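You operate a simulated robot arm through the tools that you are given. There is no shell and no other tool. Be economical: measure what you need, move in short steps, check, and stop when the job is done.

You run a simulated robot arm. Do the job below in one go: nothing can be reset, and whatever is moved stays where it is left.

## Task
Empty the purple cup, scrub the lime off the drain tray and rinse it.
Fine: cup tipped into the tray, then on the counter clear of it, teal pad back, drinking tap shut again.

The check looks at the end state, three seconds after you hand in, the way a careful person would. Anything else that was tipped, shoved, dropped, spilled or broken makes it a failure.

## Robot
A 7-joint arm with a two-finger parallel gripper, fixed in place. Base frame: the origin is at the foot of the arm, x ahead of it, y to its left, z up. Lengths are in m, angles in degrees, forces in N, time in s.
With the tool pointing down near the work surface it reaches from about 0.46 to 0.92 m from the base axis. Its first joint turns from -115.0 to 115.0 degrees. Payload 3.91 kg.
The TCP is the grasp point between the finger pads, 0.03 m short of the fingertips. In the tool frame z runs along the fingers and y along their closing line. Largest opening 0.11 m; finger width 0.02, thickness 0.01; the body of the gripper, 0.048 by 0.112 m, starts 0.055 m behind the TCP.
Orientation is that of the tool frame in the base frame, as a unit quaternion [w, x, y, z]. With the fingers straight down and closing along the base's y, the tool's x points along the base's -x, its y along +y and its z along -z.

## Interface
- The arm moves only by the tool step_arm. Its argument "increments" is a list of rows, each an object (a shift or turn left out is 0, a gripper value left out holds the last) with "delta_pos": the shift along the tool's x, y, z in m, a list of three; "angular": the turn, a rotation vector about the tool's x, y, z in degrees, a list of three. In form: [{"delta_pos": [dx, dy, dz], "angular": [ax, ay, az]}, ...]. A call has 1 to 10 rows; each row shifts and turns the commanded pose from where the row before left it, along the tool's axes as they then stand. "jaw" is the finger opening in m, from 0 to 0.11, set as the call begins (left out, the last holds). A row lasts 0.2 s, in which the tool goes at most 0.05 m and 8.6 degrees; a call with a longer step from one row to the next is refused whole, and so is a gripper value outside its range. Where a pose cannot be reached the arm comes as near as it can. A force on the tool above 40 N (or 10 N above the force at the start of the call, whichever is more), or a blocked arm, ends the call early, and 0.2 s more pass. The fingers move at their own pace (about 0.153 m/s each) and stop on an object; they squeeze with about 43 N. The grip force told is the motor's: it shows also when the fingers shut on nothing. Time passes only in rows, and 0.2 s behind the last, so rows that do not move let the fingers close. The reply holds the time, the measured pose of the TCP, the force on the tool along the base axes, the opening and the grip force, in the units named above and with some noise.
- Cameras (640 x 400 px; columns grow to the right, rows downward): "scene" is fixed at [0.0515, 0.6501, 1.6837]; the picture's right is [-0.57, -0.82, 0.00], its down [-0.67, 0.46, -0.59] and it looks along [0.48, -0.33, -0.81] (base axes); focal length 268 px, centre (320, 200). "wrist" rides on the gripper at [0.072, 0.017, -0.103] in the tool frame; the picture's right is [-0.23, 0.97, 0.00], its down [-0.76, -0.18, -0.62] and it looks along [-0.61, -0.14, 0.78] (tool axes); focal length 222 px, centre (320, 200). There is no depth. A picture from a camera that has moved, and an enlarged one, comes with that camera's place and axes in the base frame and with its lens.
- capture(camera): a new picture of that camera. No time passes.
- lift_body(by): slides the trunk up (or, below 0, down) by that many m; the arm rides with it, the base frame stays. It gives what a move gives, with no picture.
- close_up(camera, box): a new picture of the part [left, top, right, bottom] of that camera's present view, enlarged. No time passes.
- close_job(): hands the job in; it is judged then, once.

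Go step by step. Nothing tells you positions but the pictures and the camera data: compare them with the known pose of the tool, close in by small moves and look again before you grip or let go. The budget is 120 turns and 76 pictures, counting those below and the enlarged ones. Unless the task says otherwise, let go and move clear before handing in, and close with one line.

The tools are called after ">>>" as name(argument=value, ...) on one line, values as JSON. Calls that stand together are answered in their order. step_arm: Moves the arm, as the interface text tells. Its arguments: {"type":"object","properties":{"increments":{"type":"array"},"jaw":{"type":"number"}},"required":["increments"]} The other tools are called the same way: lift_body (by) slides the trunk up or down; capture (camera) takes a picture; close_up (camera, box) takes an enlarged picture of a part of a camera's view; close_job () hands the job in.

At the start:

```text
time: 0.0
tcp_pos: [0.4765, 0.0726, 1.2196]
orientation: [-0.001, 0.0, 1.0, 0.0]
force: [0.1, -0.2, -0.1]
finger_gap: 0.1101
gripper_force: 0.0
trunk travel left (down, up): [-0.85, 0.14]
```

scene: 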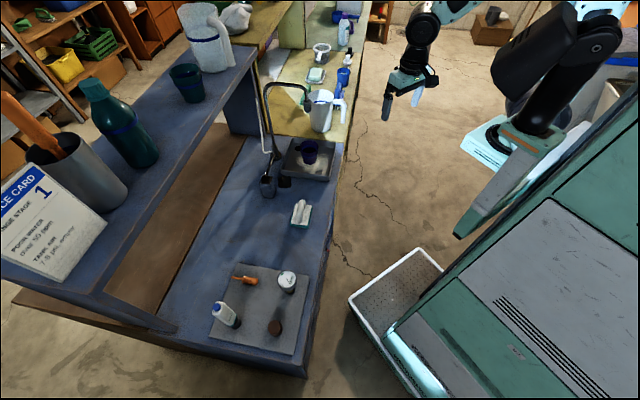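
wrist: 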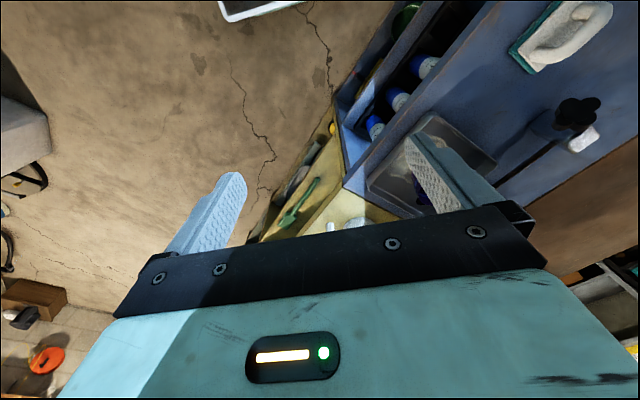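

I see a blue counter with a drain tray holding a purple cup, a tap behind it, a pad with handle on the counter, and a mat with other items. I'll enlarge these first.

>>> close_up(camera="scene", box=[230, 70, 370, 240])

>>> close_up(camera="scene", box=[190, 180, 350, 380])

>>> close_up(camera="scene", box=[0, 80, 200, 300])

>>> close_up(camera="wrist", box=[320, 0, 640, 240])

```text
2.35 times, centred on (300, 155) of scene
camera zoom: at [0.0515, 0.6501, 1.6837], right [-0.57, -0.82, 0.0], down [-0.67, 0.46, -0.59], along [0.48, -0.33, -0.81], focal length 630 px, centre (367, 306)
```

zoom: 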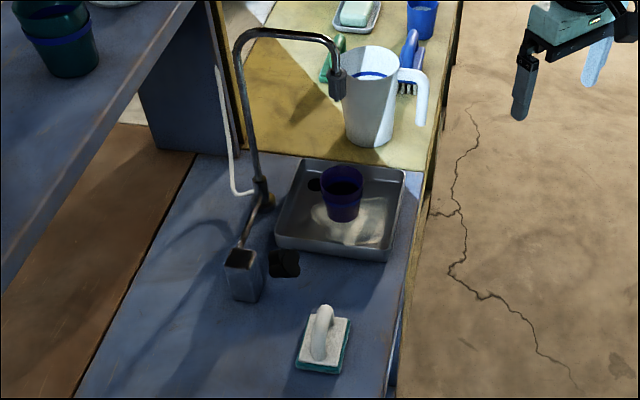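

```text
2.00 times, centred on (270, 280) of scene
camera zoom: at [0.0515, 0.6501, 1.6837], right [-0.57, -0.82, 0.0], down [-0.67, 0.46, -0.59], along [0.48, -0.33, -0.81], focal length 535 px, centre (420, 40)
```

zoom: 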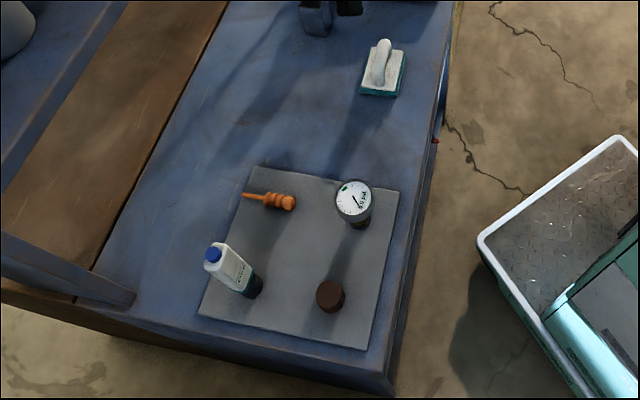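

```text
1.82 times, centred on (100, 190) of scene
camera zoom: at [0.0515, 0.6501, 1.6837], right [-0.57, -0.82, 0.0], down [-0.67, 0.46, -0.59], along [0.48, -0.33, -0.81], focal length 487 px, centre (720, 218)
```

zoom: 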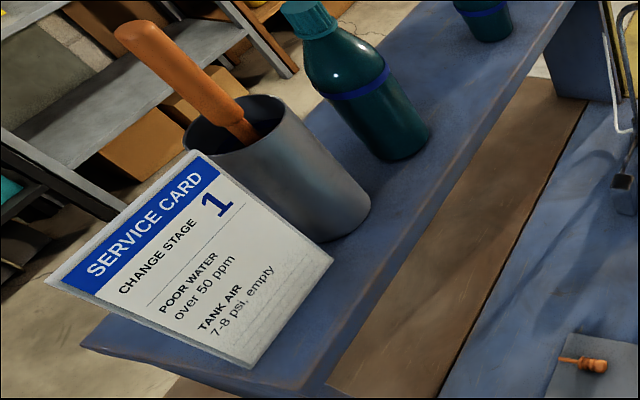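

```text
1.67 times, centred on (480, 120) of wrist
camera zoom: at [0.4027, 0.089, 1.3223], right [0.23, 0.97, 0.0], down [0.76, -0.18, 0.62], along [0.61, -0.14, -0.78], focal length 370 px, centre (53, 333)
```

zoom: 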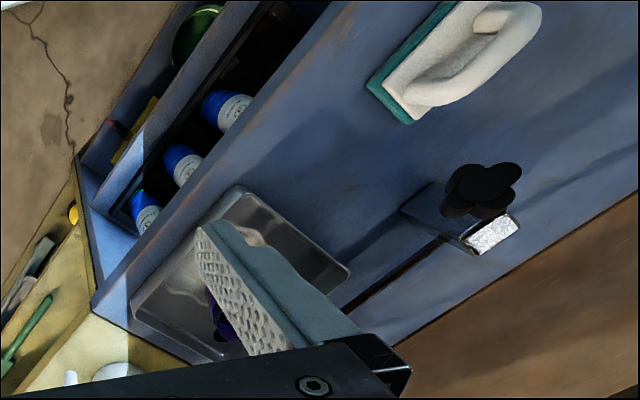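

The counter runs diagonally; I take the cup at about (0.70, 0.26) and the pad at about (0.50, 0.42). Next I move the wrist camera for a better look at the tray and tap.

>>> step_arm(increments=[{"delta_pos": [0, 0.03, 0], "angular": [0, 0, -8]}, {"delta_pos": [0, 0.03, 0], "angular": [0, 0, -8]}, {"delta_pos": [0, 0.03, 0], "angular": [0, 0, -8]}, {"delta_pos": [0, 0.03, 0], "angular": [0, 0, -6]}])

>>> capture(camera="wrist")

```text
time: 1.0
tcp_pos: [0.4527, 0.1875, 1.2207]
orientation: [0.001, -0.26, 0.966, 0.0]
force: [-0.1, 0.0, 0.4]
finger_gap: 0.11
gripper_force: 0.0
trunk travel left (down, up): [-0.85, 0.14]
```

```text
69 pictures are left
camera wrist: at [0.3805, 0.1664, 1.3231], right [-0.29, 0.96, 0.0], down [0.75, 0.23, 0.62], along [0.6, 0.18, -0.78], focal length 222 px, centre (320, 200)
```

wrist: 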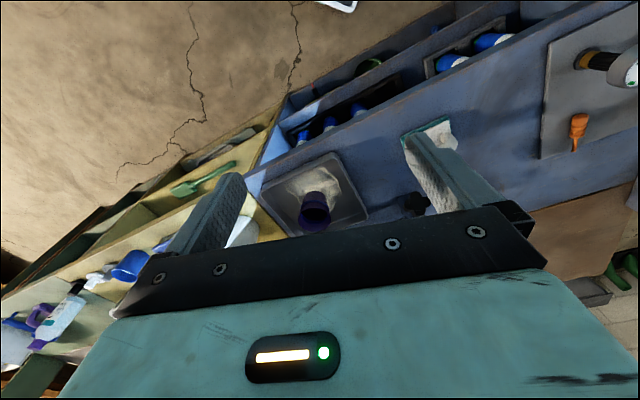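

The gripper hides much of the view, so I tilt the tool outward, which shows the tray and tap from the side. I also need this tilt to reach under the spout.

>>> step_arm(increments=[{"angular": [0, -8, 0]}, {"angular": [0, -8, 0]}, {"angular": [0, -8, 0]}, {"angular": [0, -8, 0]}, {"angular": [0, -8, 0]}])

>>> capture(camera="wrist")

```text
time: 2.2
tcp_pos: [0.4493, 0.187, 1.2197]
orientation: [0.329, -0.244, 0.908, 0.089]
force: [-0.2, 0.9, 0.7]
finger_gap: 0.1099
gripper_force: 0.1
trunk travel left (down, up): [-0.85, 0.14]
```

```text
68 pictures are left
camera wrist: at [0.3359, 0.1412, 1.2515], right [-0.34, 0.93, 0.15], down [0.25, -0.06, 0.97], along [0.91, 0.36, -0.21], focal length 222 px, centre (320, 200)
```

wrist: 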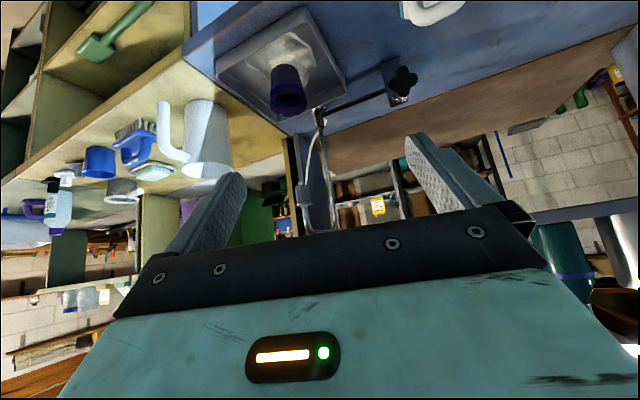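

>>> close_up(camera="wrist", box=[190, 0, 450, 180])

>>> close_up(camera="wrist", box=[350, 40, 450, 120])

```text
2.22 times, centred on (320, 90) of wrist
camera zoom: at [0.3359, 0.1412, 1.2515], right [-0.34, 0.93, 0.15], down [0.25, -0.06, 0.97], along [0.91, 0.36, -0.21], focal length 494 px, centre (320, 444)
```

zoom: 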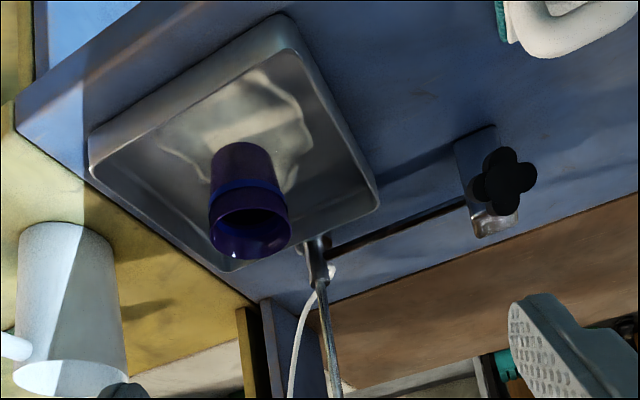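

```text
5.00 times, centred on (400, 80) of wrist
camera zoom: at [0.3359, 0.1412, 1.2515], right [-0.34, 0.93, 0.15], down [0.25, -0.06, 0.97], along [0.91, 0.36, -0.21], focal length 1111 px, centre (-80, 800)
```

zoom: 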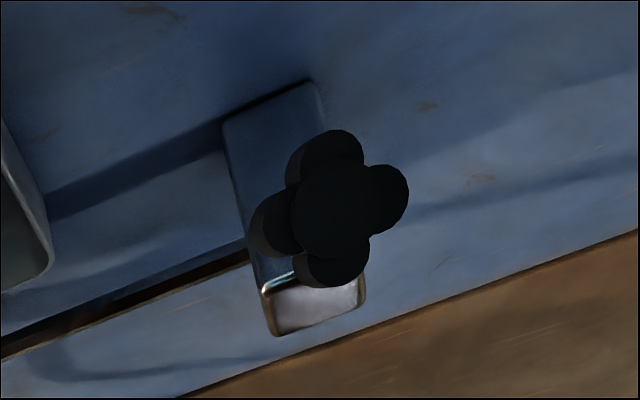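

I place the cup rim at about (0.70, 0.25, 0.973), the tap knob at about (0.586, 0.424, 0.995) and the spout above the cup near z 1.13. I'll come at the cup under the spout with the tool 30° below level, starting with a stop short of it.

>>> step_arm(increments=[{"angular": [0, -7, 0]}, {"angular": [0, -7, 0]}, {"angular": [0, -6, 0]}, {"delta_pos": [0.0193, -0.0118, 0.036]}, {"delta_pos": [0.0193, -0.0118, 0.036]}, {"delta_pos": [0.0193, -0.0118, 0.036]}, {"delta_pos": [0.0193, -0.0118, 0.036]}, {"delta_pos": [0.0193, -0.0118, 0.036]}, {"delta_pos": [0.0193, -0.0118, 0.036]}])

>>> capture(camera="wrist")

>>> close_up(camera="scene", box=[230, 70, 370, 240])

```text
time: 4.2
tcp_pos: [0.615, 0.2305, 1.0212]
orientation: [0.483, -0.224, 0.836, 0.129]
force: [-0.5, 0.7, -0.2]
finger_gap: 0.11
gripper_force: 0.0
out of reach, approached as far as the arm can: row 1, 2, 3
trunk travel left (down, up): [-0.85, 0.14]
```

```text
65 pictures are left
camera wrist: at [0.4975, 0.1833, 1.0097], right [-0.39, 0.9, 0.2], down [-0.05, -0.23, 0.97], along [0.92, 0.37, 0.14], focal length 222 px, centre (320, 200)
```

wrist: 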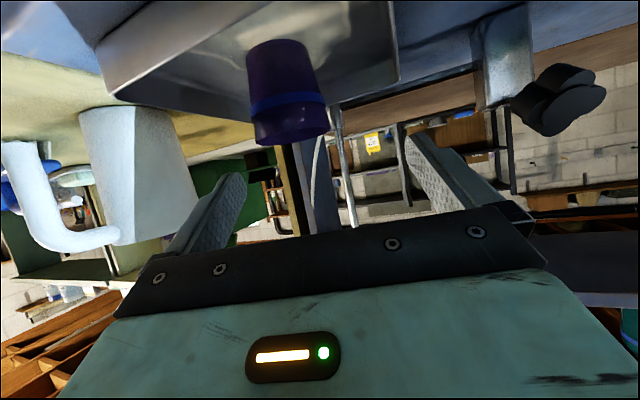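

```text
2.35 times, centred on (300, 155) of scene
camera zoom: at [0.0515, 0.6501, 1.6837], right [-0.57, -0.82, 0.0], down [-0.67, 0.46, -0.59], along [0.48, -0.33, -0.81], focal length 630 px, centre (367, 306)
```

zoom: 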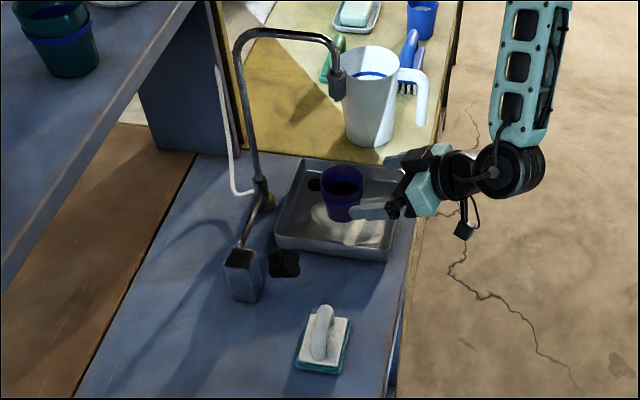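

The cup checks out at (0.70, 0.252) in this view. I line up sideways and then slide in around it.

>>> step_arm(increments=[{"delta_pos": [0.012, -0.0125, 0]}, {"delta_pos": [0.0117, -0.0125, 0]}, {"delta_pos": [0, 0, 0.028]}, {"delta_pos": [0, 0, 0.028]}])

>>> capture(camera="wrist")

```text
time: 5.2
tcp_pos: [0.6507, 0.2491, 0.9875]
orientation: [0.482, -0.224, 0.837, 0.127]
force: [-0.4, 0.0, 0.6]
finger_gap: 0.1098
gripper_force: 0.1
out of reach, approached as far as the arm can: row 2, 4
trunk travel left (down, up): [-0.85, 0.14]
```

```text
63 pictures are left
camera wrist: at [0.5328, 0.2011, 0.9751], right [-0.38, 0.9, 0.19], down [-0.05, -0.23, 0.97], along [0.92, 0.36, 0.13], focal length 222 px, centre (320, 200)
```

wrist: 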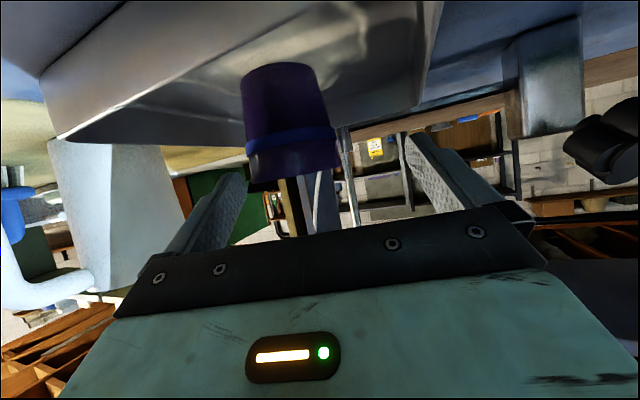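

Some rows were out of reach because the trunk is too high for this low angle. I back off, rise, then lower the trunk.

>>> step_arm(increments=[{"delta_pos": [0, 0, -0.045]}, {"delta_pos": [0, 0, -0.045]}, {"delta_pos": [0, 0, -0.045]}, {"delta_pos": [-0.0346, 0, -0.02]}, {"delta_pos": [-0.0346, 0, -0.02]}, {"delta_pos": [-0.0346, 0, -0.02]}, {"delta_pos": [-0.0346, 0, -0.02]}, {"delta_pos": [-0.0346, 0, -0.02]}])

>>> lift_body(by=-0.2)

```text
time: 7.0
tcp_pos: [0.5533, 0.1878, 1.2524]
orientation: [0.482, -0.225, 0.837, 0.13]
force: [0.5, 0.7, 0.4]
finger_gap: 0.1102
gripper_force: 0.1
trunk travel left (down, up): [-0.85, 0.14]
```

```text
time: 9.2
tcp_pos: [0.554, 0.1865, 1.0523]
orientation: [0.483, -0.224, 0.836, 0.129]
force: [0.7, -0.7, -0.5]
finger_gap: 0.11
gripper_force: 0.1
trunk travel left (down, up): [-0.65, 0.34]
```

Now I align and move in again.

>>> step_arm(increments=[{"delta_pos": [0.0151, -0.0175, 0.03]}, {"delta_pos": [0, 0, 0.035]}, {"delta_pos": [0, 0, 0.035]}])

>>> capture(camera="wrist")

```text
time: 10.0
tcp_pos: [0.6309, 0.211, 0.989]
orientation: [0.483, -0.225, 0.836, 0.129]
force: [0.1, 0.6, 0.2]
finger_gap: 0.1101
gripper_force: 0.0
trunk travel left (down, up): [-0.65, 0.34]
```

```text
62 pictures are left
camera wrist: at [0.5118, 0.1631, 0.9777], right [-0.39, 0.9, 0.2], down [-0.05, -0.23, 0.97], along [0.92, 0.37, 0.13], focal length 222 px, centre (320, 200)
```

wrist: 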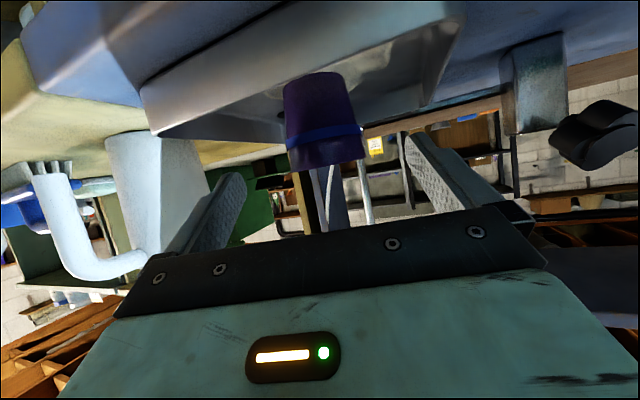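

The cup sits centred between the fingers, so I slide in the rest of the way.

>>> step_arm(increments=[{"delta_pos": [0, 0, 0.035]}, {"delta_pos": [0, 0, 0.035]}, {"delta_pos": [0, 0, 0.022]}])

>>> capture(camera="wrist")

>>> close_up(camera="scene", box=[260, 90, 360, 190])

```text
time: 10.8
tcp_pos: [0.6992, 0.2518, 0.9437]
orientation: [0.484, -0.224, 0.836, 0.129]
force: [0.9, -0.8, -0.5]
finger_gap: 0.11
gripper_force: 0.0
trunk travel left (down, up): [-0.65, 0.34]
```

```text
61 pictures are left
camera wrist: at [0.5806, 0.2042, 0.9316], right [-0.39, 0.9, 0.2], down [-0.05, -0.23, 0.97], along [0.92, 0.37, 0.13], focal length 222 px, centre (320, 200)
```

wrist: 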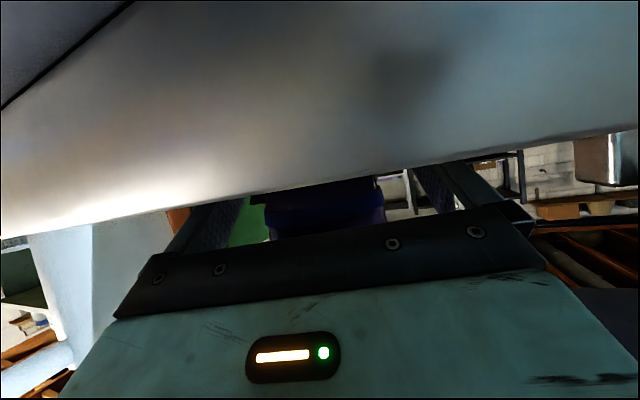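

```text
4.00 times, centred on (310, 140) of scene
camera zoom: at [0.0515, 0.6501, 1.6837], right [-0.57, -0.82, 0.0], down [-0.67, 0.46, -0.59], along [0.48, -0.33, -0.81], focal length 1071 px, centre (360, 440)
```

zoom: 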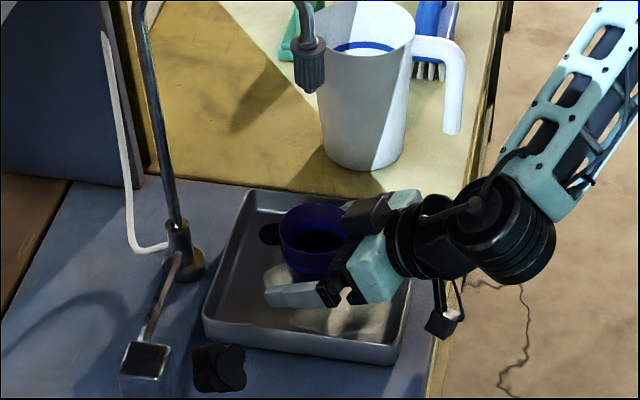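

The fingers straddle the cup and it holds dark liquid. I close on it.

>>> step_arm(increments=[{}, {}, {}], jaw=0.04)

```text
time: 11.6
tcp_pos: [0.6989, 0.2531, 0.9441]
orientation: [0.483, -0.225, 0.836, 0.13]
force: [-0.1, -0.1, -0.3]
finger_gap: 0.0618
gripper_force: 43.0
trunk travel left (down, up): [-0.65, 0.34]
```

It is held (gap 0.062). I lift 5 cm straight up.

>>> step_arm(increments=[{"delta_pos": [-0.0108, 0, -0.0063]}, {"delta_pos": [-0.0108, 0, -0.0063]}, {"delta_pos": [-0.0108, 0, -0.0063]}, {"delta_pos": [-0.0108, 0, -0.0063]}])

>>> close_up(camera="scene", box=[260, 90, 360, 190])

```text
time: 12.6
tcp_pos: [0.6998, 0.2504, 0.9928]
orientation: [0.483, -0.224, 0.837, 0.129]
force: [0.1, -0.8, -1.1]
finger_gap: 0.0619
gripper_force: 43.0
trunk travel left (down, up): [-0.65, 0.34]
```

```text
4.00 times, centred on (310, 140) of scene
camera zoom: at [0.0515, 0.6501, 1.6837], right [-0.57, -0.82, 0.0], down [-0.67, 0.46, -0.59], along [0.48, -0.33, -0.81], focal length 1071 px, centre (360, 440)
```

zoom: 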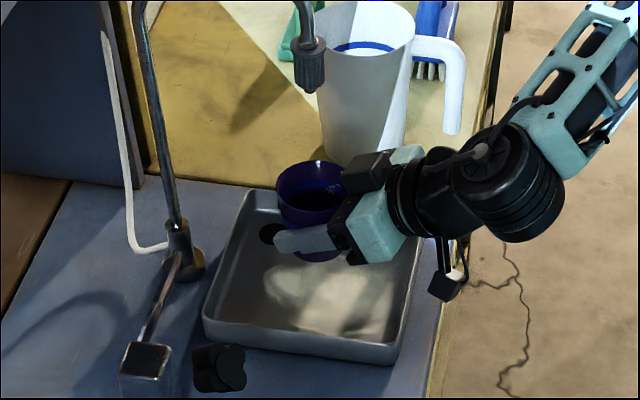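

The cup is clear and under the spout with room. I roll it slowly so it pours over the middle of the tray.

>>> step_arm(increments=[{"angular": [0, 0, 7]}, {"angular": [0, 0, 7]}, {"angular": [0, 0, 7]}, {"angular": [0, 0, 6]}, {"angular": [0, 0, 6]}, {"angular": [0, 0, 6]}, {"angular": [0, 0, 6]}, {"angular": [0, 0, 6]}, {"angular": [0, 0, 6]}, {"angular": [0, 0, 6]}])

>>> close_up(camera="scene", box=[260, 90, 360, 190])

```text
time: 14.8
tcp_pos: [0.7002, 0.2517, 0.9934]
orientation: [0.344, 0.247, 0.83, 0.364]
force: [-0.4, -0.6, -1.4]
finger_gap: 0.0618
gripper_force: 43.3
trunk travel left (down, up): [-0.65, 0.34]
```

```text
4.00 times, centred on (310, 140) of scene
camera zoom: at [0.0515, 0.6501, 1.6837], right [-0.57, -0.82, 0.0], down [-0.67, 0.46, -0.59], along [0.48, -0.33, -0.81], focal length 1071 px, centre (360, 440)
```

zoom: 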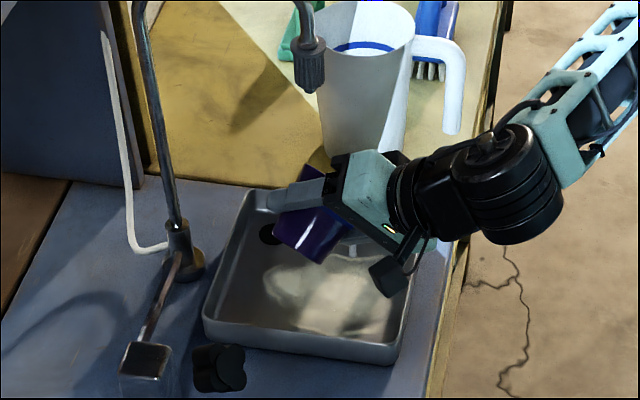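

It is pouring inside the tray. I roll further to empty it fully and hold.

>>> step_arm(increments=[{"angular": [0, 0, 8]}, {"angular": [0, 0, 8]}, {"angular": [0, 0, 8]}, {"angular": [0, 0, 8]}, {"angular": [0, 0, 8]}, {"angular": [0, 0, 8]}, {"angular": [0, 0, 8]}, {"angular": [0, 0, 8]}, {}, {}])

>>> close_up(camera="scene", box=[260, 90, 360, 190])

```text
time: 17.0
tcp_pos: [0.7081, 0.2467, 1.0249]
orientation: [0.126, 0.631, 0.571, 0.51]
force: [-1.1, -0.3, 0.2]
finger_gap: 0.0615
gripper_force: 43.1
trunk travel left (down, up): [-0.65, 0.34]
```

```text
4.00 times, centred on (310, 140) of scene
camera zoom: at [0.0515, 0.6501, 1.6837], right [-0.57, -0.82, 0.0], down [-0.67, 0.46, -0.59], along [0.48, -0.33, -0.81], focal length 1071 px, centre (360, 440)
```

zoom: 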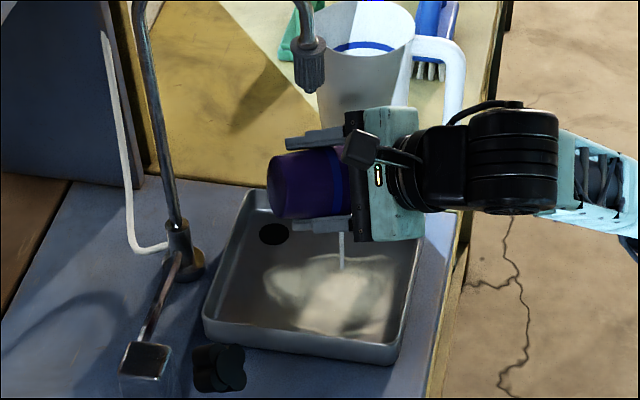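

A thin stream is still falling into the tray, so I hold and check.

>>> step_arm(increments=[{}, {}, {}, {}, {}, {}, {}, {}])

>>> close_up(camera="scene", box=[260, 90, 360, 190])

```text
time: 18.8
tcp_pos: [0.7051, 0.2519, 1.0282]
orientation: [0.12, 0.629, 0.572, 0.512]
force: [0.4, 0.9, -0.8]
finger_gap: 0.0618
gripper_force: 42.9
trunk travel left (down, up): [-0.65, 0.34]
```

```text
4.00 times, centred on (310, 140) of scene
camera zoom: at [0.0515, 0.6501, 1.6837], right [-0.57, -0.82, 0.0], down [-0.67, 0.46, -0.59], along [0.48, -0.33, -0.81], focal length 1071 px, centre (360, 440)
```

zoom: 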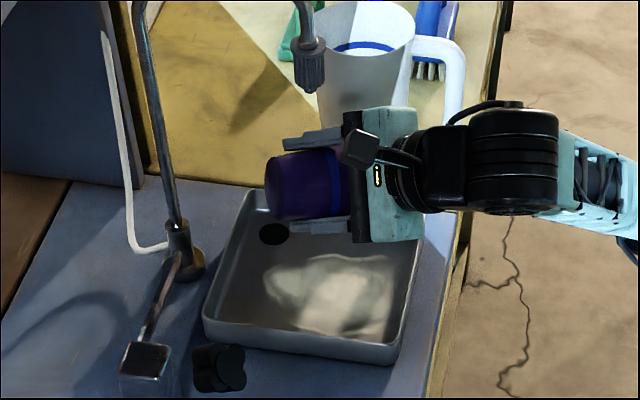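

The stream has stopped with the cup tipped past level, so it is empty. I roll it back upright.

>>> step_arm(increments=[{"angular": [0, 0, -8]}, {"angular": [0, 0, -8]}, {"angular": [0, 0, -8]}, {"angular": [0, 0, -8]}, {"angular": [0, 0, -8]}, {"angular": [0, 0, -8]}, {"angular": [0, 0, -8]}, {"angular": [0, 0, -8]}])

>>> step_arm(increments=[{"angular": [0, 0, -8]}, {"angular": [0, 0, -8]}, {"angular": [0, 0, -8]}, {"angular": [0, 0, -8]}, {"angular": [0, 0, -8]}, {"angular": [0, 0, -8]}, {"angular": [0, 0, -8]}, {"angular": [0, 0, -7]}])

```text
time: 20.6
tcp_pos: [0.699, 0.251, 0.9929]
orientation: [0.344, 0.246, 0.831, 0.362]
force: [0.4, -0.3, -0.7]
finger_gap: 0.0618
gripper_force: 43.0
trunk travel left (down, up): [-0.65, 0.34]
```

```text
time: 22.4
tcp_pos: [0.7003, 0.2513, 0.9929]
orientation: [0.483, -0.225, 0.836, 0.13]
force: [1.4, 0.0, 0.1]
finger_gap: 0.0617
gripper_force: 43.2
trunk travel left (down, up): [-0.65, 0.34]
```

Upright and empty. Now I pull it out from under the spout and raise it.

>>> step_arm(increments=[{"delta_pos": [0.0137, 0, -0.0387]}, {"delta_pos": [0.0137, 0, -0.0387]}, {"delta_pos": [0.0137, 0, -0.0387]}, {"delta_pos": [0.0137, 0, -0.0387]}, {"delta_pos": [-0.0289, 0, -0.0167]}, {"delta_pos": [-0.0289, 0, -0.0167]}, {"delta_pos": [-0.0289, 0, -0.0167]}])

>>> step_arm(increments=[{"delta_pos": [0, 0.04, 0], "angular": [-4.33, 0, -2.5]}, {"delta_pos": [0, 0.04, 0], "angular": [-4.33, 0, -2.5]}, {"delta_pos": [0, 0.04, 0], "angular": [-4.33, 0, -2.5]}, {"delta_pos": [0, 0.04, 0], "angular": [-4.33, 0, -2.5]}, {"delta_pos": [0, 0.04, 0]}, {"delta_pos": [0, 0.04, 0]}])

>>> capture(camera="scene")

```text
time: 24.0
tcp_pos: [0.5618, 0.1742, 1.1252]
orientation: [0.483, -0.224, 0.837, 0.129]
force: [-0.1, 0.4, 0.4]
finger_gap: 0.0616
gripper_force: 43.0
out of reach, approached as far as the arm can: row 4
trunk travel left (down, up): [-0.65, 0.34]
```

```text
time: 25.4
tcp_pos: [0.4034, 0.3482, 1.1232]
orientation: [0.453, -0.366, 0.785, 0.212]
force: [1.4, -1.6, -0.6]
finger_gap: 0.0614
gripper_force: 43.2
trunk travel left (down, up): [-0.65, 0.34]
```

```text
55 pictures are left
```

scene: 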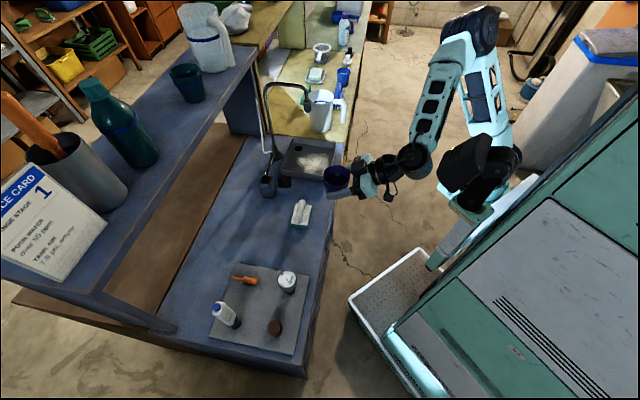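

The counter between pad and mat is free; I aim to set the cup at about (0.468, 0.548). Moving to a hover there.

>>> step_arm(increments=[{"delta_pos": [0, 0.04, 0]}, {"delta_pos": [0, 0.0388, 0]}, {"delta_pos": [0.0018, 0, 0.046]}, {"delta_pos": [0.0018, 0, 0.046]}, {"delta_pos": [0.0018, 0, 0.046]}, {"delta_pos": [0.0018, 0, 0.046]}, {"delta_pos": [0.0018, 0, 0.046]}])

>>> capture(camera="wrist")

>>> close_up(camera="scene", box=[220, 170, 340, 290])

```text
time: 27.0
tcp_pos: [0.4695, 0.5524, 1.0006]
orientation: [0.453, -0.366, 0.785, 0.211]
force: [-0.2, 0.5, 0.1]
finger_gap: 0.0611
gripper_force: 42.8
trunk travel left (down, up): [-0.65, 0.34]
```

```text
54 pictures are left
camera wrist: at [0.3755, 0.4668, 0.9875], right [-0.67, 0.71, 0.2], down [0.03, -0.24, 0.97], along [0.74, 0.66, 0.14], focal length 222 px, centre (320, 200)
```

wrist: 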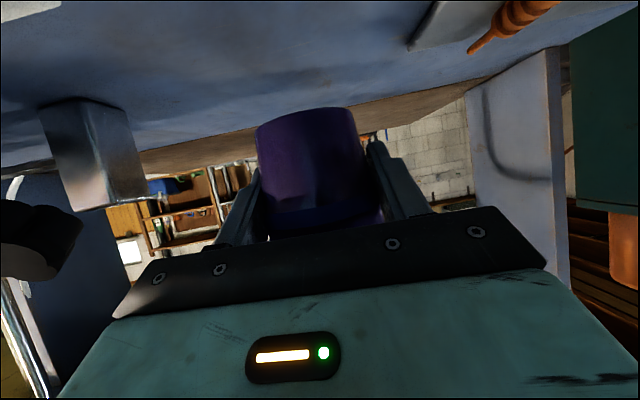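

```text
3.33 times, centred on (280, 230) of scene
camera zoom: at [0.0515, 0.6501, 1.6837], right [-0.57, -0.82, 0.0], down [-0.67, 0.46, -0.59], along [0.48, -0.33, -0.81], focal length 892 px, centre (453, 100)
```

zoom: 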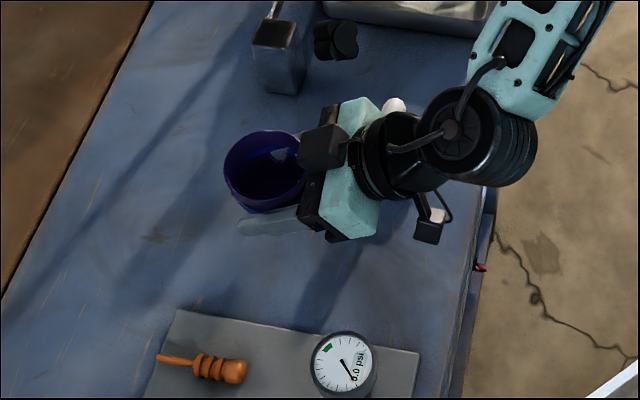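

I shift slightly away from the pad and lower the cup most of the way.

>>> step_arm(increments=[{"delta_pos": [0, 0.012, 0]}, {"delta_pos": [0.013, 0, 0.0075]}, {"delta_pos": [0.013, 0, 0.0075]}, {"delta_pos": [0.0087, 0, 0.005]}, {"delta_pos": [0.0087, 0, 0.005]}])

>>> close_up(camera="scene", box=[220, 170, 340, 290])

>>> capture(camera="wrist")

```text
time: 28.2
tcp_pos: [0.459, 0.5595, 0.9504]
orientation: [0.453, -0.366, 0.785, 0.211]
force: [-0.2, 0.4, 0.1]
finger_gap: 0.0608
gripper_force: 43.2
trunk travel left (down, up): [-0.65, 0.34]
```

```text
3.33 times, centred on (280, 230) of scene
camera zoom: at [0.0515, 0.6501, 1.6837], right [-0.57, -0.82, 0.0], down [-0.67, 0.46, -0.59], along [0.48, -0.33, -0.81], focal length 892 px, centre (453, 100)
```

zoom: 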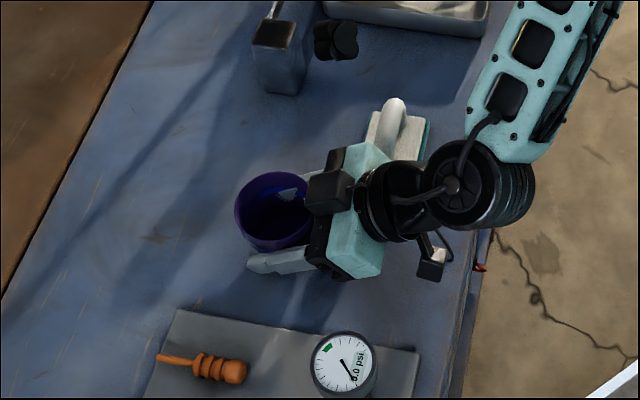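

```text
51 pictures are left
camera wrist: at [0.3641, 0.4731, 0.9384], right [-0.67, 0.71, 0.2], down [0.03, -0.24, 0.97], along [0.74, 0.66, 0.13], focal length 222 px, centre (320, 200)
```

wrist: 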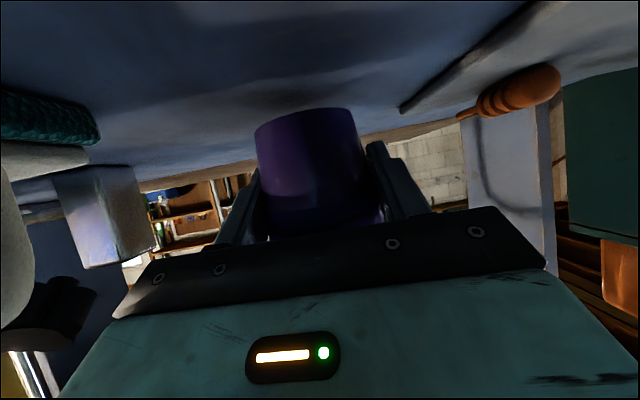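

The pad is clear of the gripper. I lower the last centimetre slowly.

>>> step_arm(increments=[{"delta_pos": [0.0035, 0, 0.002]}, {"delta_pos": [0.0035, 0, 0.002]}, {}])

>>> step_arm(increments=[{"delta_pos": [0.0022, 0, 0.00125]}, {}])

```text
time: 29.0
tcp_pos: [0.4574, 0.5576, 0.9438]
orientation: [0.453, -0.366, 0.785, 0.212]
force: [0.3, -0.1, -0.3]
finger_gap: 0.0609
gripper_force: 42.5
trunk travel left (down, up): [-0.65, 0.34]
```

```text
time: 29.6
tcp_pos: [0.4583, 0.5582, 0.9394]
orientation: [0.454, -0.366, 0.785, 0.212]
force: [0.0, -0.9, -0.5]
finger_gap: 0.061
gripper_force: 43.1
trunk travel left (down, up): [-0.65, 0.34]
```

>>> step_arm(increments=[{"delta_pos": [0.0022, 0, 0.00125]}, {}])

>>> capture(camera="wrist")

```text
time: 30.2
tcp_pos: [0.458, 0.5577, 0.9393]
orientation: [0.454, -0.366, 0.784, 0.212]
force: [-0.8, 0.2, 10.4]
finger_gap: 0.0609
gripper_force: 42.9
trunk travel left (down, up): [-0.65, 0.34]
```

```text
50 pictures are left
camera wrist: at [0.3641, 0.4735, 0.9267], right [-0.67, 0.71, 0.2], down [0.03, -0.24, 0.97], along [0.74, 0.66, 0.14], focal length 222 px, centre (320, 200)
```

wrist: 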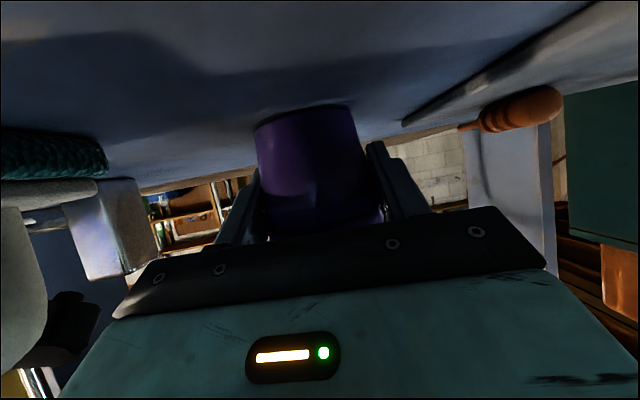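

Contact (10 N up): the cup rests on the counter. I ease off a hair, open part way and back straight out.

>>> step_arm(increments=[{"delta_pos": [-0.0015, 0, -0.0009]}, {}])

>>> step_arm(increments=[{}, {}], jaw=0.085)

>>> step_arm(increments=[{"delta_pos": [0, 0, -0.02]}, {"delta_pos": [0, 0, -0.03]}, {"delta_pos": [0, 0, -0.04]}, {"delta_pos": [0, 0, -0.04]}])

>>> close_up(camera="scene", box=[220, 170, 340, 290])

```text
time: 30.8
tcp_pos: [0.4584, 0.559, 0.9397]
orientation: [0.453, -0.367, 0.784, 0.212]
force: [0.4, 0.8, 5.9]
finger_gap: 0.0608
gripper_force: 43.4
trunk travel left (down, up): [-0.65, 0.34]
```

```text
time: 31.4
tcp_pos: [0.459, 0.5578, 0.9396]
orientation: [0.453, -0.366, 0.785, 0.212]
force: [-0.3, -0.1, 0.7]
finger_gap: 0.0851
gripper_force: 0.1
trunk travel left (down, up): [-0.65, 0.34]
```

```text
time: 32.4
tcp_pos: [0.3849, 0.4698, 1.0052]
orientation: [0.453, -0.365, 0.785, 0.211]
force: [0.2, -0.2, 0.5]
finger_gap: 0.085
gripper_force: 0.0
trunk travel left (down, up): [-0.65, 0.34]
```

```text
3.33 times, centred on (280, 230) of scene
camera zoom: at [0.0515, 0.6501, 1.6837], right [-0.57, -0.82, 0.0], down [-0.67, 0.46, -0.59], along [0.48, -0.33, -0.81], focal length 892 px, centre (453, 100)
```

zoom: 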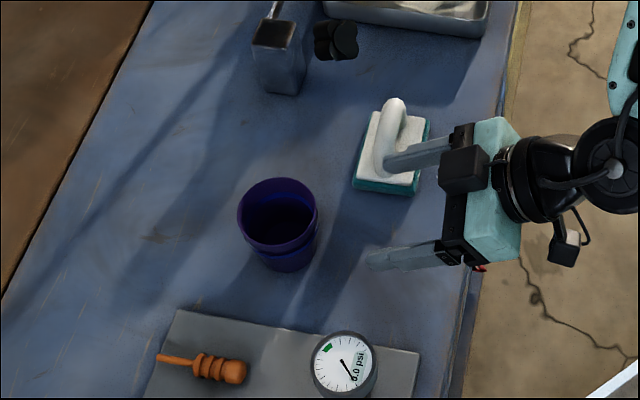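

The cup stands clear on the counter. Next is the pad: its handle bar runs along the counter, so I'll grip across it with the tool leaning in from the left, which also keeps me out from under the spout. First I rise and reorient in free air.

>>> step_arm(increments=[{"delta_pos": [-0.0368, 0, -0.0212]}, {"delta_pos": [-0.0368, 0, -0.0212]}, {"delta_pos": [-0.0368, 0, -0.0212]}, {"delta_pos": [-0.0368, 0, -0.0212]}, {"angular": [0, 7, 0]}, {"angular": [0, 7, 0]}, {"angular": [0, 6, 0]}])

>>> step_arm(increments=[{"angular": [5.03, 0, 6.0]}, {"angular": [5.03, 0, 6.0]}, {"angular": [5.03, 0, 6.0]}, {"angular": [5.03, 0, 6.0]}, {"angular": [5.03, 0, 6.0]}, {"angular": [5.03, 0, 6.0]}])

>>> step_arm(increments=[{"angular": [5.03, 0, 6.0]}, {"angular": [5.03, 0, 6.0]}, {"angular": [5.03, 0, 6.0]}, {"angular": [5.03, 0, 6.0]}, {"angular": [5.03, 0, 6.0]}, {"angular": [5.03, 0, 6.0]}])

>>> capture(camera="wrist")

```text
time: 34.0
tcp_pos: [0.3855, 0.4702, 1.1745]
orientation: [0.309, -0.397, 0.852, 0.144]
force: [0.2, 0.8, 0.2]
finger_gap: 0.0848
gripper_force: 0.0
trunk travel left (down, up): [-0.65, 0.34]
```

```text
time: 35.4
tcp_pos: [0.3871, 0.4715, 1.1745]
orientation: [0.342, -0.024, 0.939, 0.009]
force: [0.3, -0.2, 0.6]
finger_gap: 0.0848
gripper_force: 0.2
trunk travel left (down, up): [-0.65, 0.34]
```

```text
time: 36.8
tcp_pos: [0.392, 0.4663, 1.1621]
orientation: [0.324, 0.303, 0.887, -0.126]
force: [2.9, -1.3, 4.5]
finger_gap: 0.085
gripper_force: 0.0
out of reach, approached as far as the arm can: row 6
trunk travel left (down, up): [-0.65, 0.34]
```

```text
48 pictures are left
camera wrist: at [0.3063, 0.5574, 1.1923], right [0.74, 0.66, 0.12], down [0.04, -0.23, 0.97], along [0.67, -0.72, -0.19], focal length 222 px, centre (320, 200)
```

wrist: 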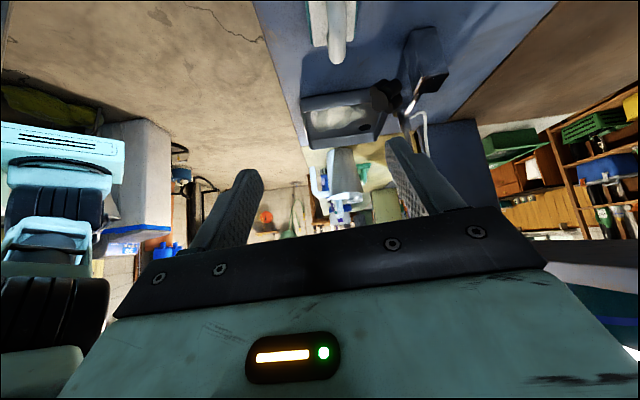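

The orientation is nearly reached. I move toward a standoff above the pad and look closely.

>>> step_arm(increments=[{"delta_pos": [0.015, 0.0093, 0.02]}, {"delta_pos": [0.015, 0.0093, 0.02]}, {"delta_pos": [0.015, 0.0093, 0.02]}, {"delta_pos": [0.015, 0.0093, 0.02]}])

>>> capture(camera="wrist")

>>> close_up(camera="scene", box=[230, 130, 350, 250])

```text
time: 37.8
tcp_pos: [0.4162, 0.4896, 1.0653]
orientation: [0.323, 0.303, 0.888, -0.122]
force: [-0.3, 0.6, -0.2]
finger_gap: 0.0849
gripper_force: 0.1
trunk travel left (down, up): [-0.65, 0.34]
```

```text
47 pictures are left
camera wrist: at [0.3298, 0.5794, 1.0959], right [0.74, 0.66, 0.13], down [0.04, -0.23, 0.97], along [0.67, -0.71, -0.2], focal length 222 px, centre (320, 200)
```

wrist: 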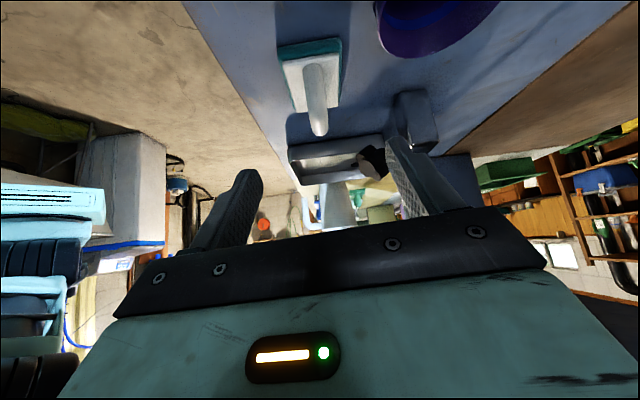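

```text
3.33 times, centred on (290, 190) of scene
camera zoom: at [0.0515, 0.6501, 1.6837], right [-0.57, -0.82, 0.0], down [-0.67, 0.46, -0.59], along [0.48, -0.33, -0.81], focal length 892 px, centre (420, 233)
```

zoom: 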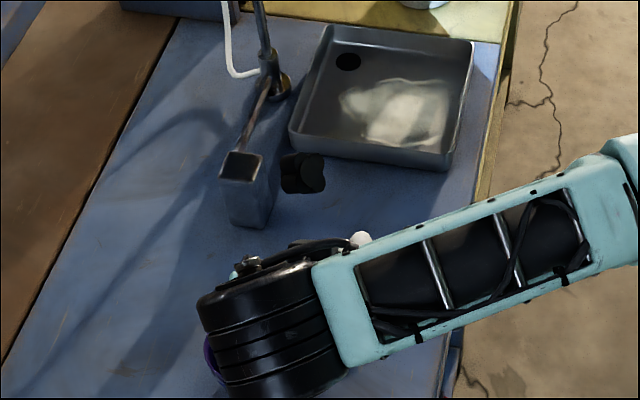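

The pad and its handle are visible below. I enlarge them for geometry.

>>> close_up(camera="wrist", box=[260, 20, 400, 150])

```text
3.08 times, centred on (330, 85) of wrist
camera zoom: at [0.3298, 0.5794, 1.0959], right [0.74, 0.66, 0.13], down [0.04, -0.23, 0.97], along [0.67, -0.71, -0.2], focal length 684 px, centre (289, 554)
```

zoom: 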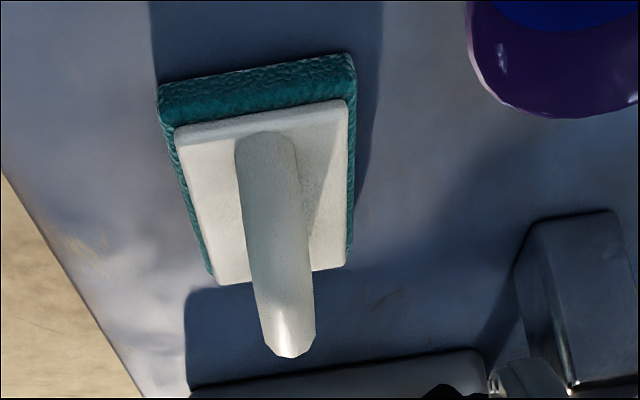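

The handle is an arch about 18 mm wide, its top near z 0.975 over (0.49, 0.42). I move along the tool axis to 5 cm short and trim the yaw.

>>> step_arm(increments=[{"delta_pos": [-0.003, -0.0015, 0.032]}, {"delta_pos": [-0.003, -0.0015, 0.032]}, {"delta_pos": [-0.003, -0.0015, 0.032]}, {"angular": [2.6, 0, 3.06]}])

>>> capture(camera="wrist")

>>> close_up(camera="scene", box=[230, 150, 350, 270])

```text
time: 38.8
tcp_pos: [0.4663, 0.4432, 0.9981]
orientation: [0.32, 0.334, 0.877, -0.133]
force: [-0.3, -0.1, 0.1]
finger_gap: 0.085
gripper_force: 0.0
trunk travel left (down, up): [-0.65, 0.34]
```

```text
44 pictures are left
camera wrist: at [0.3868, 0.539, 1.0286], right [0.78, 0.61, 0.13], down [0.02, -0.24, 0.97], along [0.62, -0.76, -0.2], focal length 222 px, centre (320, 200)
```

wrist: 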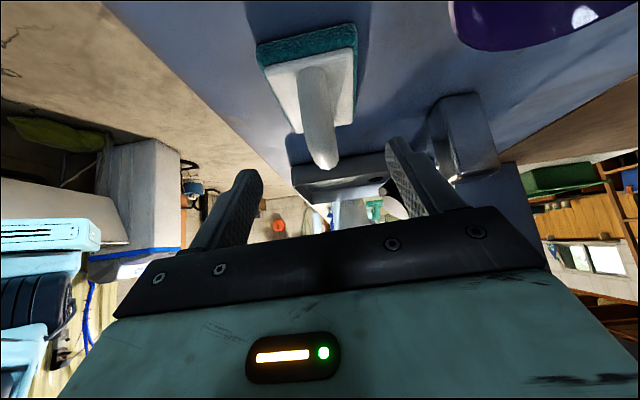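

```text
3.33 times, centred on (290, 210) of scene
camera zoom: at [0.0515, 0.6501, 1.6837], right [-0.57, -0.82, 0.0], down [-0.67, 0.46, -0.59], along [0.48, -0.33, -0.81], focal length 892 px, centre (420, 167)
```

zoom: 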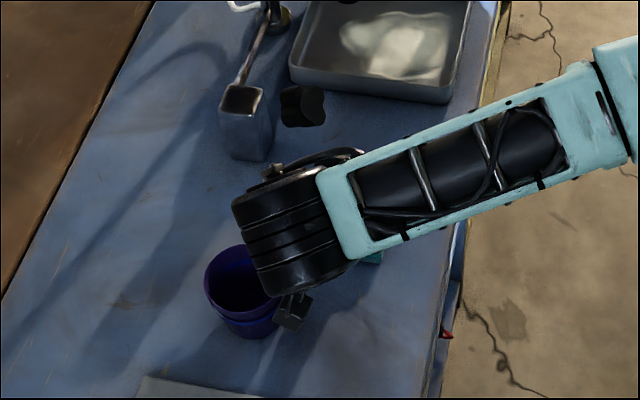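

The handle is centred between the fingers. I advance the last 5 cm and close.

>>> step_arm(increments=[{"delta_pos": [0.001, 0, 0.017]}, {"delta_pos": [0.001, 0, 0.017]}, {"delta_pos": [0.001, 0, 0.016]}])

>>> capture(camera="wrist")

```text
time: 39.6
tcp_pos: [0.4868, 0.422, 0.9588]
orientation: [0.319, 0.334, 0.877, -0.133]
force: [-1.1, -0.5, 0.6]
finger_gap: 0.0847
gripper_force: 0.0
trunk travel left (down, up): [-0.65, 0.34]
```

```text
42 pictures are left
camera wrist: at [0.4071, 0.5179, 0.9895], right [0.78, 0.61, 0.13], down [0.02, -0.24, 0.97], along [0.62, -0.76, -0.2], focal length 222 px, centre (320, 200)
```

wrist: 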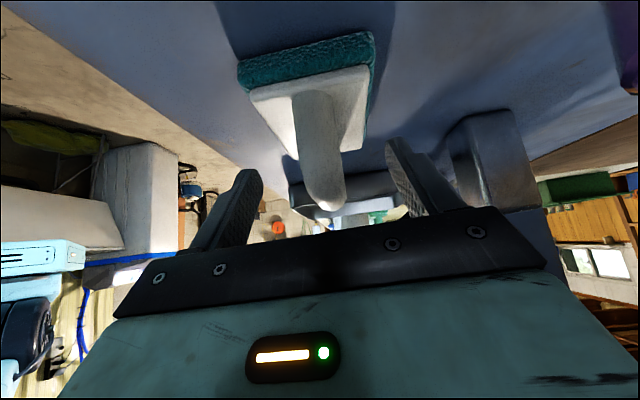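

The handle is between the fingers. I close on it.

>>> step_arm(increments=[{"delta_pos": [0, 0, 0.004]}, {}, {}, {}], jaw=0.0)

>>> capture(camera="wrist")

```text
time: 40.6
tcp_pos: [0.4891, 0.4207, 0.9574]
orientation: [0.32, 0.333, 0.877, -0.132]
force: [-0.6, 0.0, 5.2]
finger_gap: 0.0198
gripper_force: 43.5
trunk travel left (down, up): [-0.65, 0.34]
```

```text
41 pictures are left
camera wrist: at [0.4093, 0.5167, 0.9875], right [0.78, 0.61, 0.13], down [0.02, -0.24, 0.97], along [0.62, -0.76, -0.2], focal length 222 px, centre (320, 200)
```

wrist: 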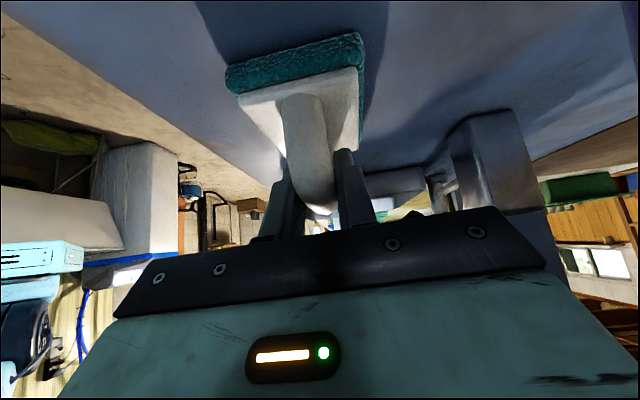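

The pad is gripped (remember grip pose (0.489, 0.421, 0.957)). I lift it and carry it along the counter to above the tray.

>>> step_arm(increments=[{"delta_pos": [-0.0228, -0.0007, -0.0267]}, {"delta_pos": [-0.0228, -0.0007, -0.0267]}, {"delta_pos": [0.0008, -0.022, 0]}, {"delta_pos": [-0.0311, -0.0013, 0.0266]}, {"delta_pos": [-0.0311, -0.0013, 0.0266]}])

>>> close_up(camera="scene", box=[230, 110, 350, 230])

```text
time: 41.8
tcp_pos: [0.5355, 0.3388, 0.9567]
orientation: [0.343, 0.317, 0.861, -0.2]
force: [2.5, -3.2, 18.1]
finger_gap: 0.0198
gripper_force: 42.9
trunk travel left (down, up): [-0.65, 0.34]
stopped in row 5: the arm was blocked; the commanded pose is now the measured one
```

```text
3.33 times, centred on (290, 170) of scene
camera zoom: at [0.0515, 0.6501, 1.6837], right [-0.57, -0.82, 0.0], down [-0.67, 0.46, -0.59], along [0.48, -0.33, -0.81], focal length 892 px, centre (420, 300)
```

zoom: 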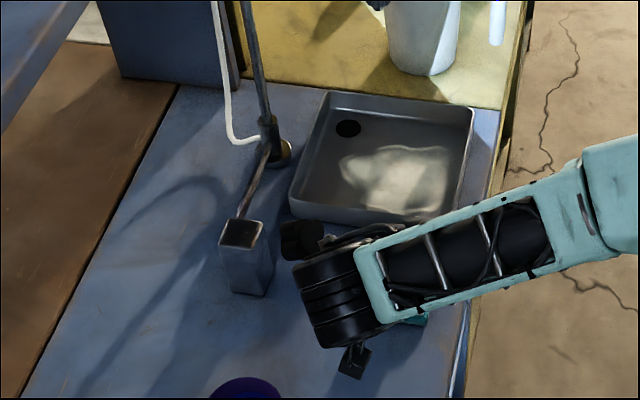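

The arm was blocked and the pad did not rise as asked; I look before doing anything else.

>>> capture(camera="wrist")

>>> capture(camera="scene")

```text
39 pictures are left
camera wrist: at [0.4579, 0.4391, 0.9712], right [0.8, 0.61, 0.04], down [0.02, -0.09, 1.0], along [0.61, -0.79, -0.08], focal length 222 px, centre (320, 200)
```

wrist: 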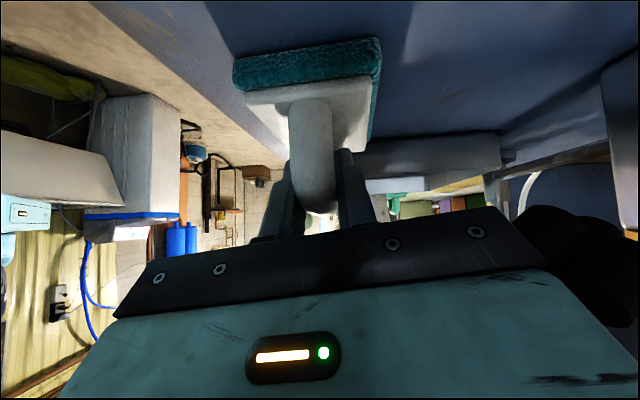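

```text
38 pictures are left
```

scene: 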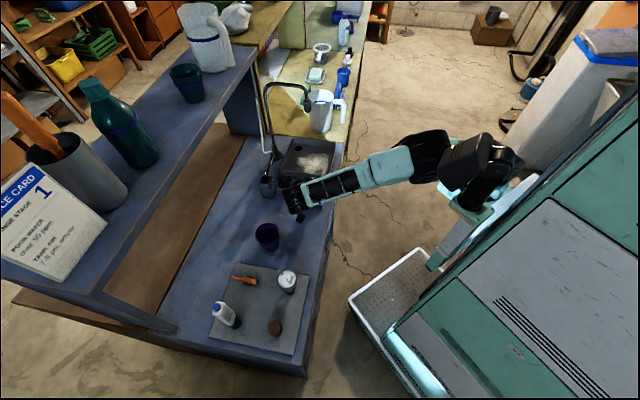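

The pad is still on the counter, close to the tray wall with the knob near the hand. I try a small pure lift and see how the arm responds.

>>> step_arm(increments=[{"delta_pos": [-0.0065, 0, -0.0076]}, {}])

```text
time: 42.4
tcp_pos: [0.5353, 0.3397, 0.9598]
orientation: [0.341, 0.316, 0.861, -0.205]
force: [0.4, 0.1, -1.6]
finger_gap: 0.0196
gripper_force: 43.0
trunk travel left (down, up): [-0.65, 0.34]
```

The arm is cramped with the trunk this low, so I use the trunk itself to raise the pad straight up.

>>> lift_body(by=0.1)

>>> close_up(camera="scene", box=[230, 110, 350, 230])

```text
time: 43.7
tcp_pos: [0.5347, 0.3398, 1.0611]
orientation: [0.341, 0.317, 0.861, -0.205]
force: [0.5, 0.2, -0.4]
finger_gap: 0.02
gripper_force: 43.0
trunk travel left (down, up): [-0.75, 0.24]
```

```text
3.33 times, centred on (290, 170) of scene
camera zoom: at [0.0515, 0.6501, 1.6837], right [-0.57, -0.82, 0.0], down [-0.67, 0.46, -0.59], along [0.48, -0.33, -0.81], focal length 892 px, centre (420, 300)
```

zoom: 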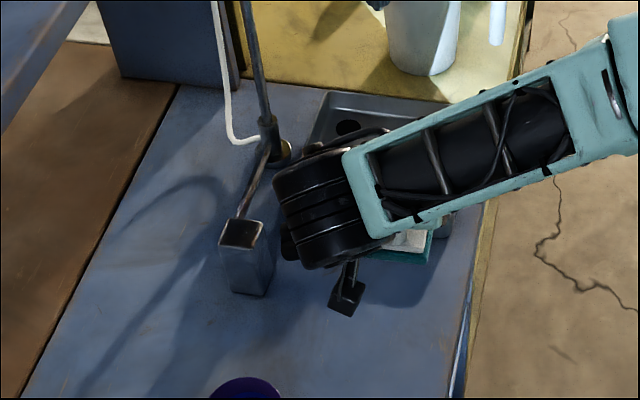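

The pad hangs free. I raise the trunk a bit more and restore the tool orientation I gripped with.

>>> lift_body(by=0.1)

>>> step_arm(increments=[{"angular": [-3.1, 2.85, 1.7]}, {"angular": [-3.1, 2.85, 1.7]}, {}])

```text
time: 45.0
tcp_pos: [0.5355, 0.3387, 1.1597]
orientation: [0.34, 0.317, 0.861, -0.205]
force: [-0.4, -0.2, -1.3]
finger_gap: 0.0198
gripper_force: 42.8
trunk travel left (down, up): [-0.85, 0.14]
```

```text
time: 45.8
tcp_pos: [0.5478, 0.3217, 1.1262]
orientation: [0.329, 0.332, 0.868, -0.168]
force: [-0.8, -0.4, -0.4]
finger_gap: 0.0197
gripper_force: 42.6
trunk travel left (down, up): [-0.85, 0.14]
```

The arm still settles off the asked pose near a joint limit. Moving toward the tray should ease that; I go there in small steps.

>>> step_arm(increments=[{"delta_pos": [-0.0089, 0.0032, 0.0342]}, {"delta_pos": [-0.0089, 0.0032, 0.0342]}, {}])

```text
time: 46.6
tcp_pos: [0.5798, 0.3053, 1.1186]
orientation: [0.319, 0.33, 0.879, -0.13]
force: [-0.7, 0.4, 0.2]
finger_gap: 0.0196
gripper_force: 42.8
trunk travel left (down, up): [-0.85, 0.14]
```

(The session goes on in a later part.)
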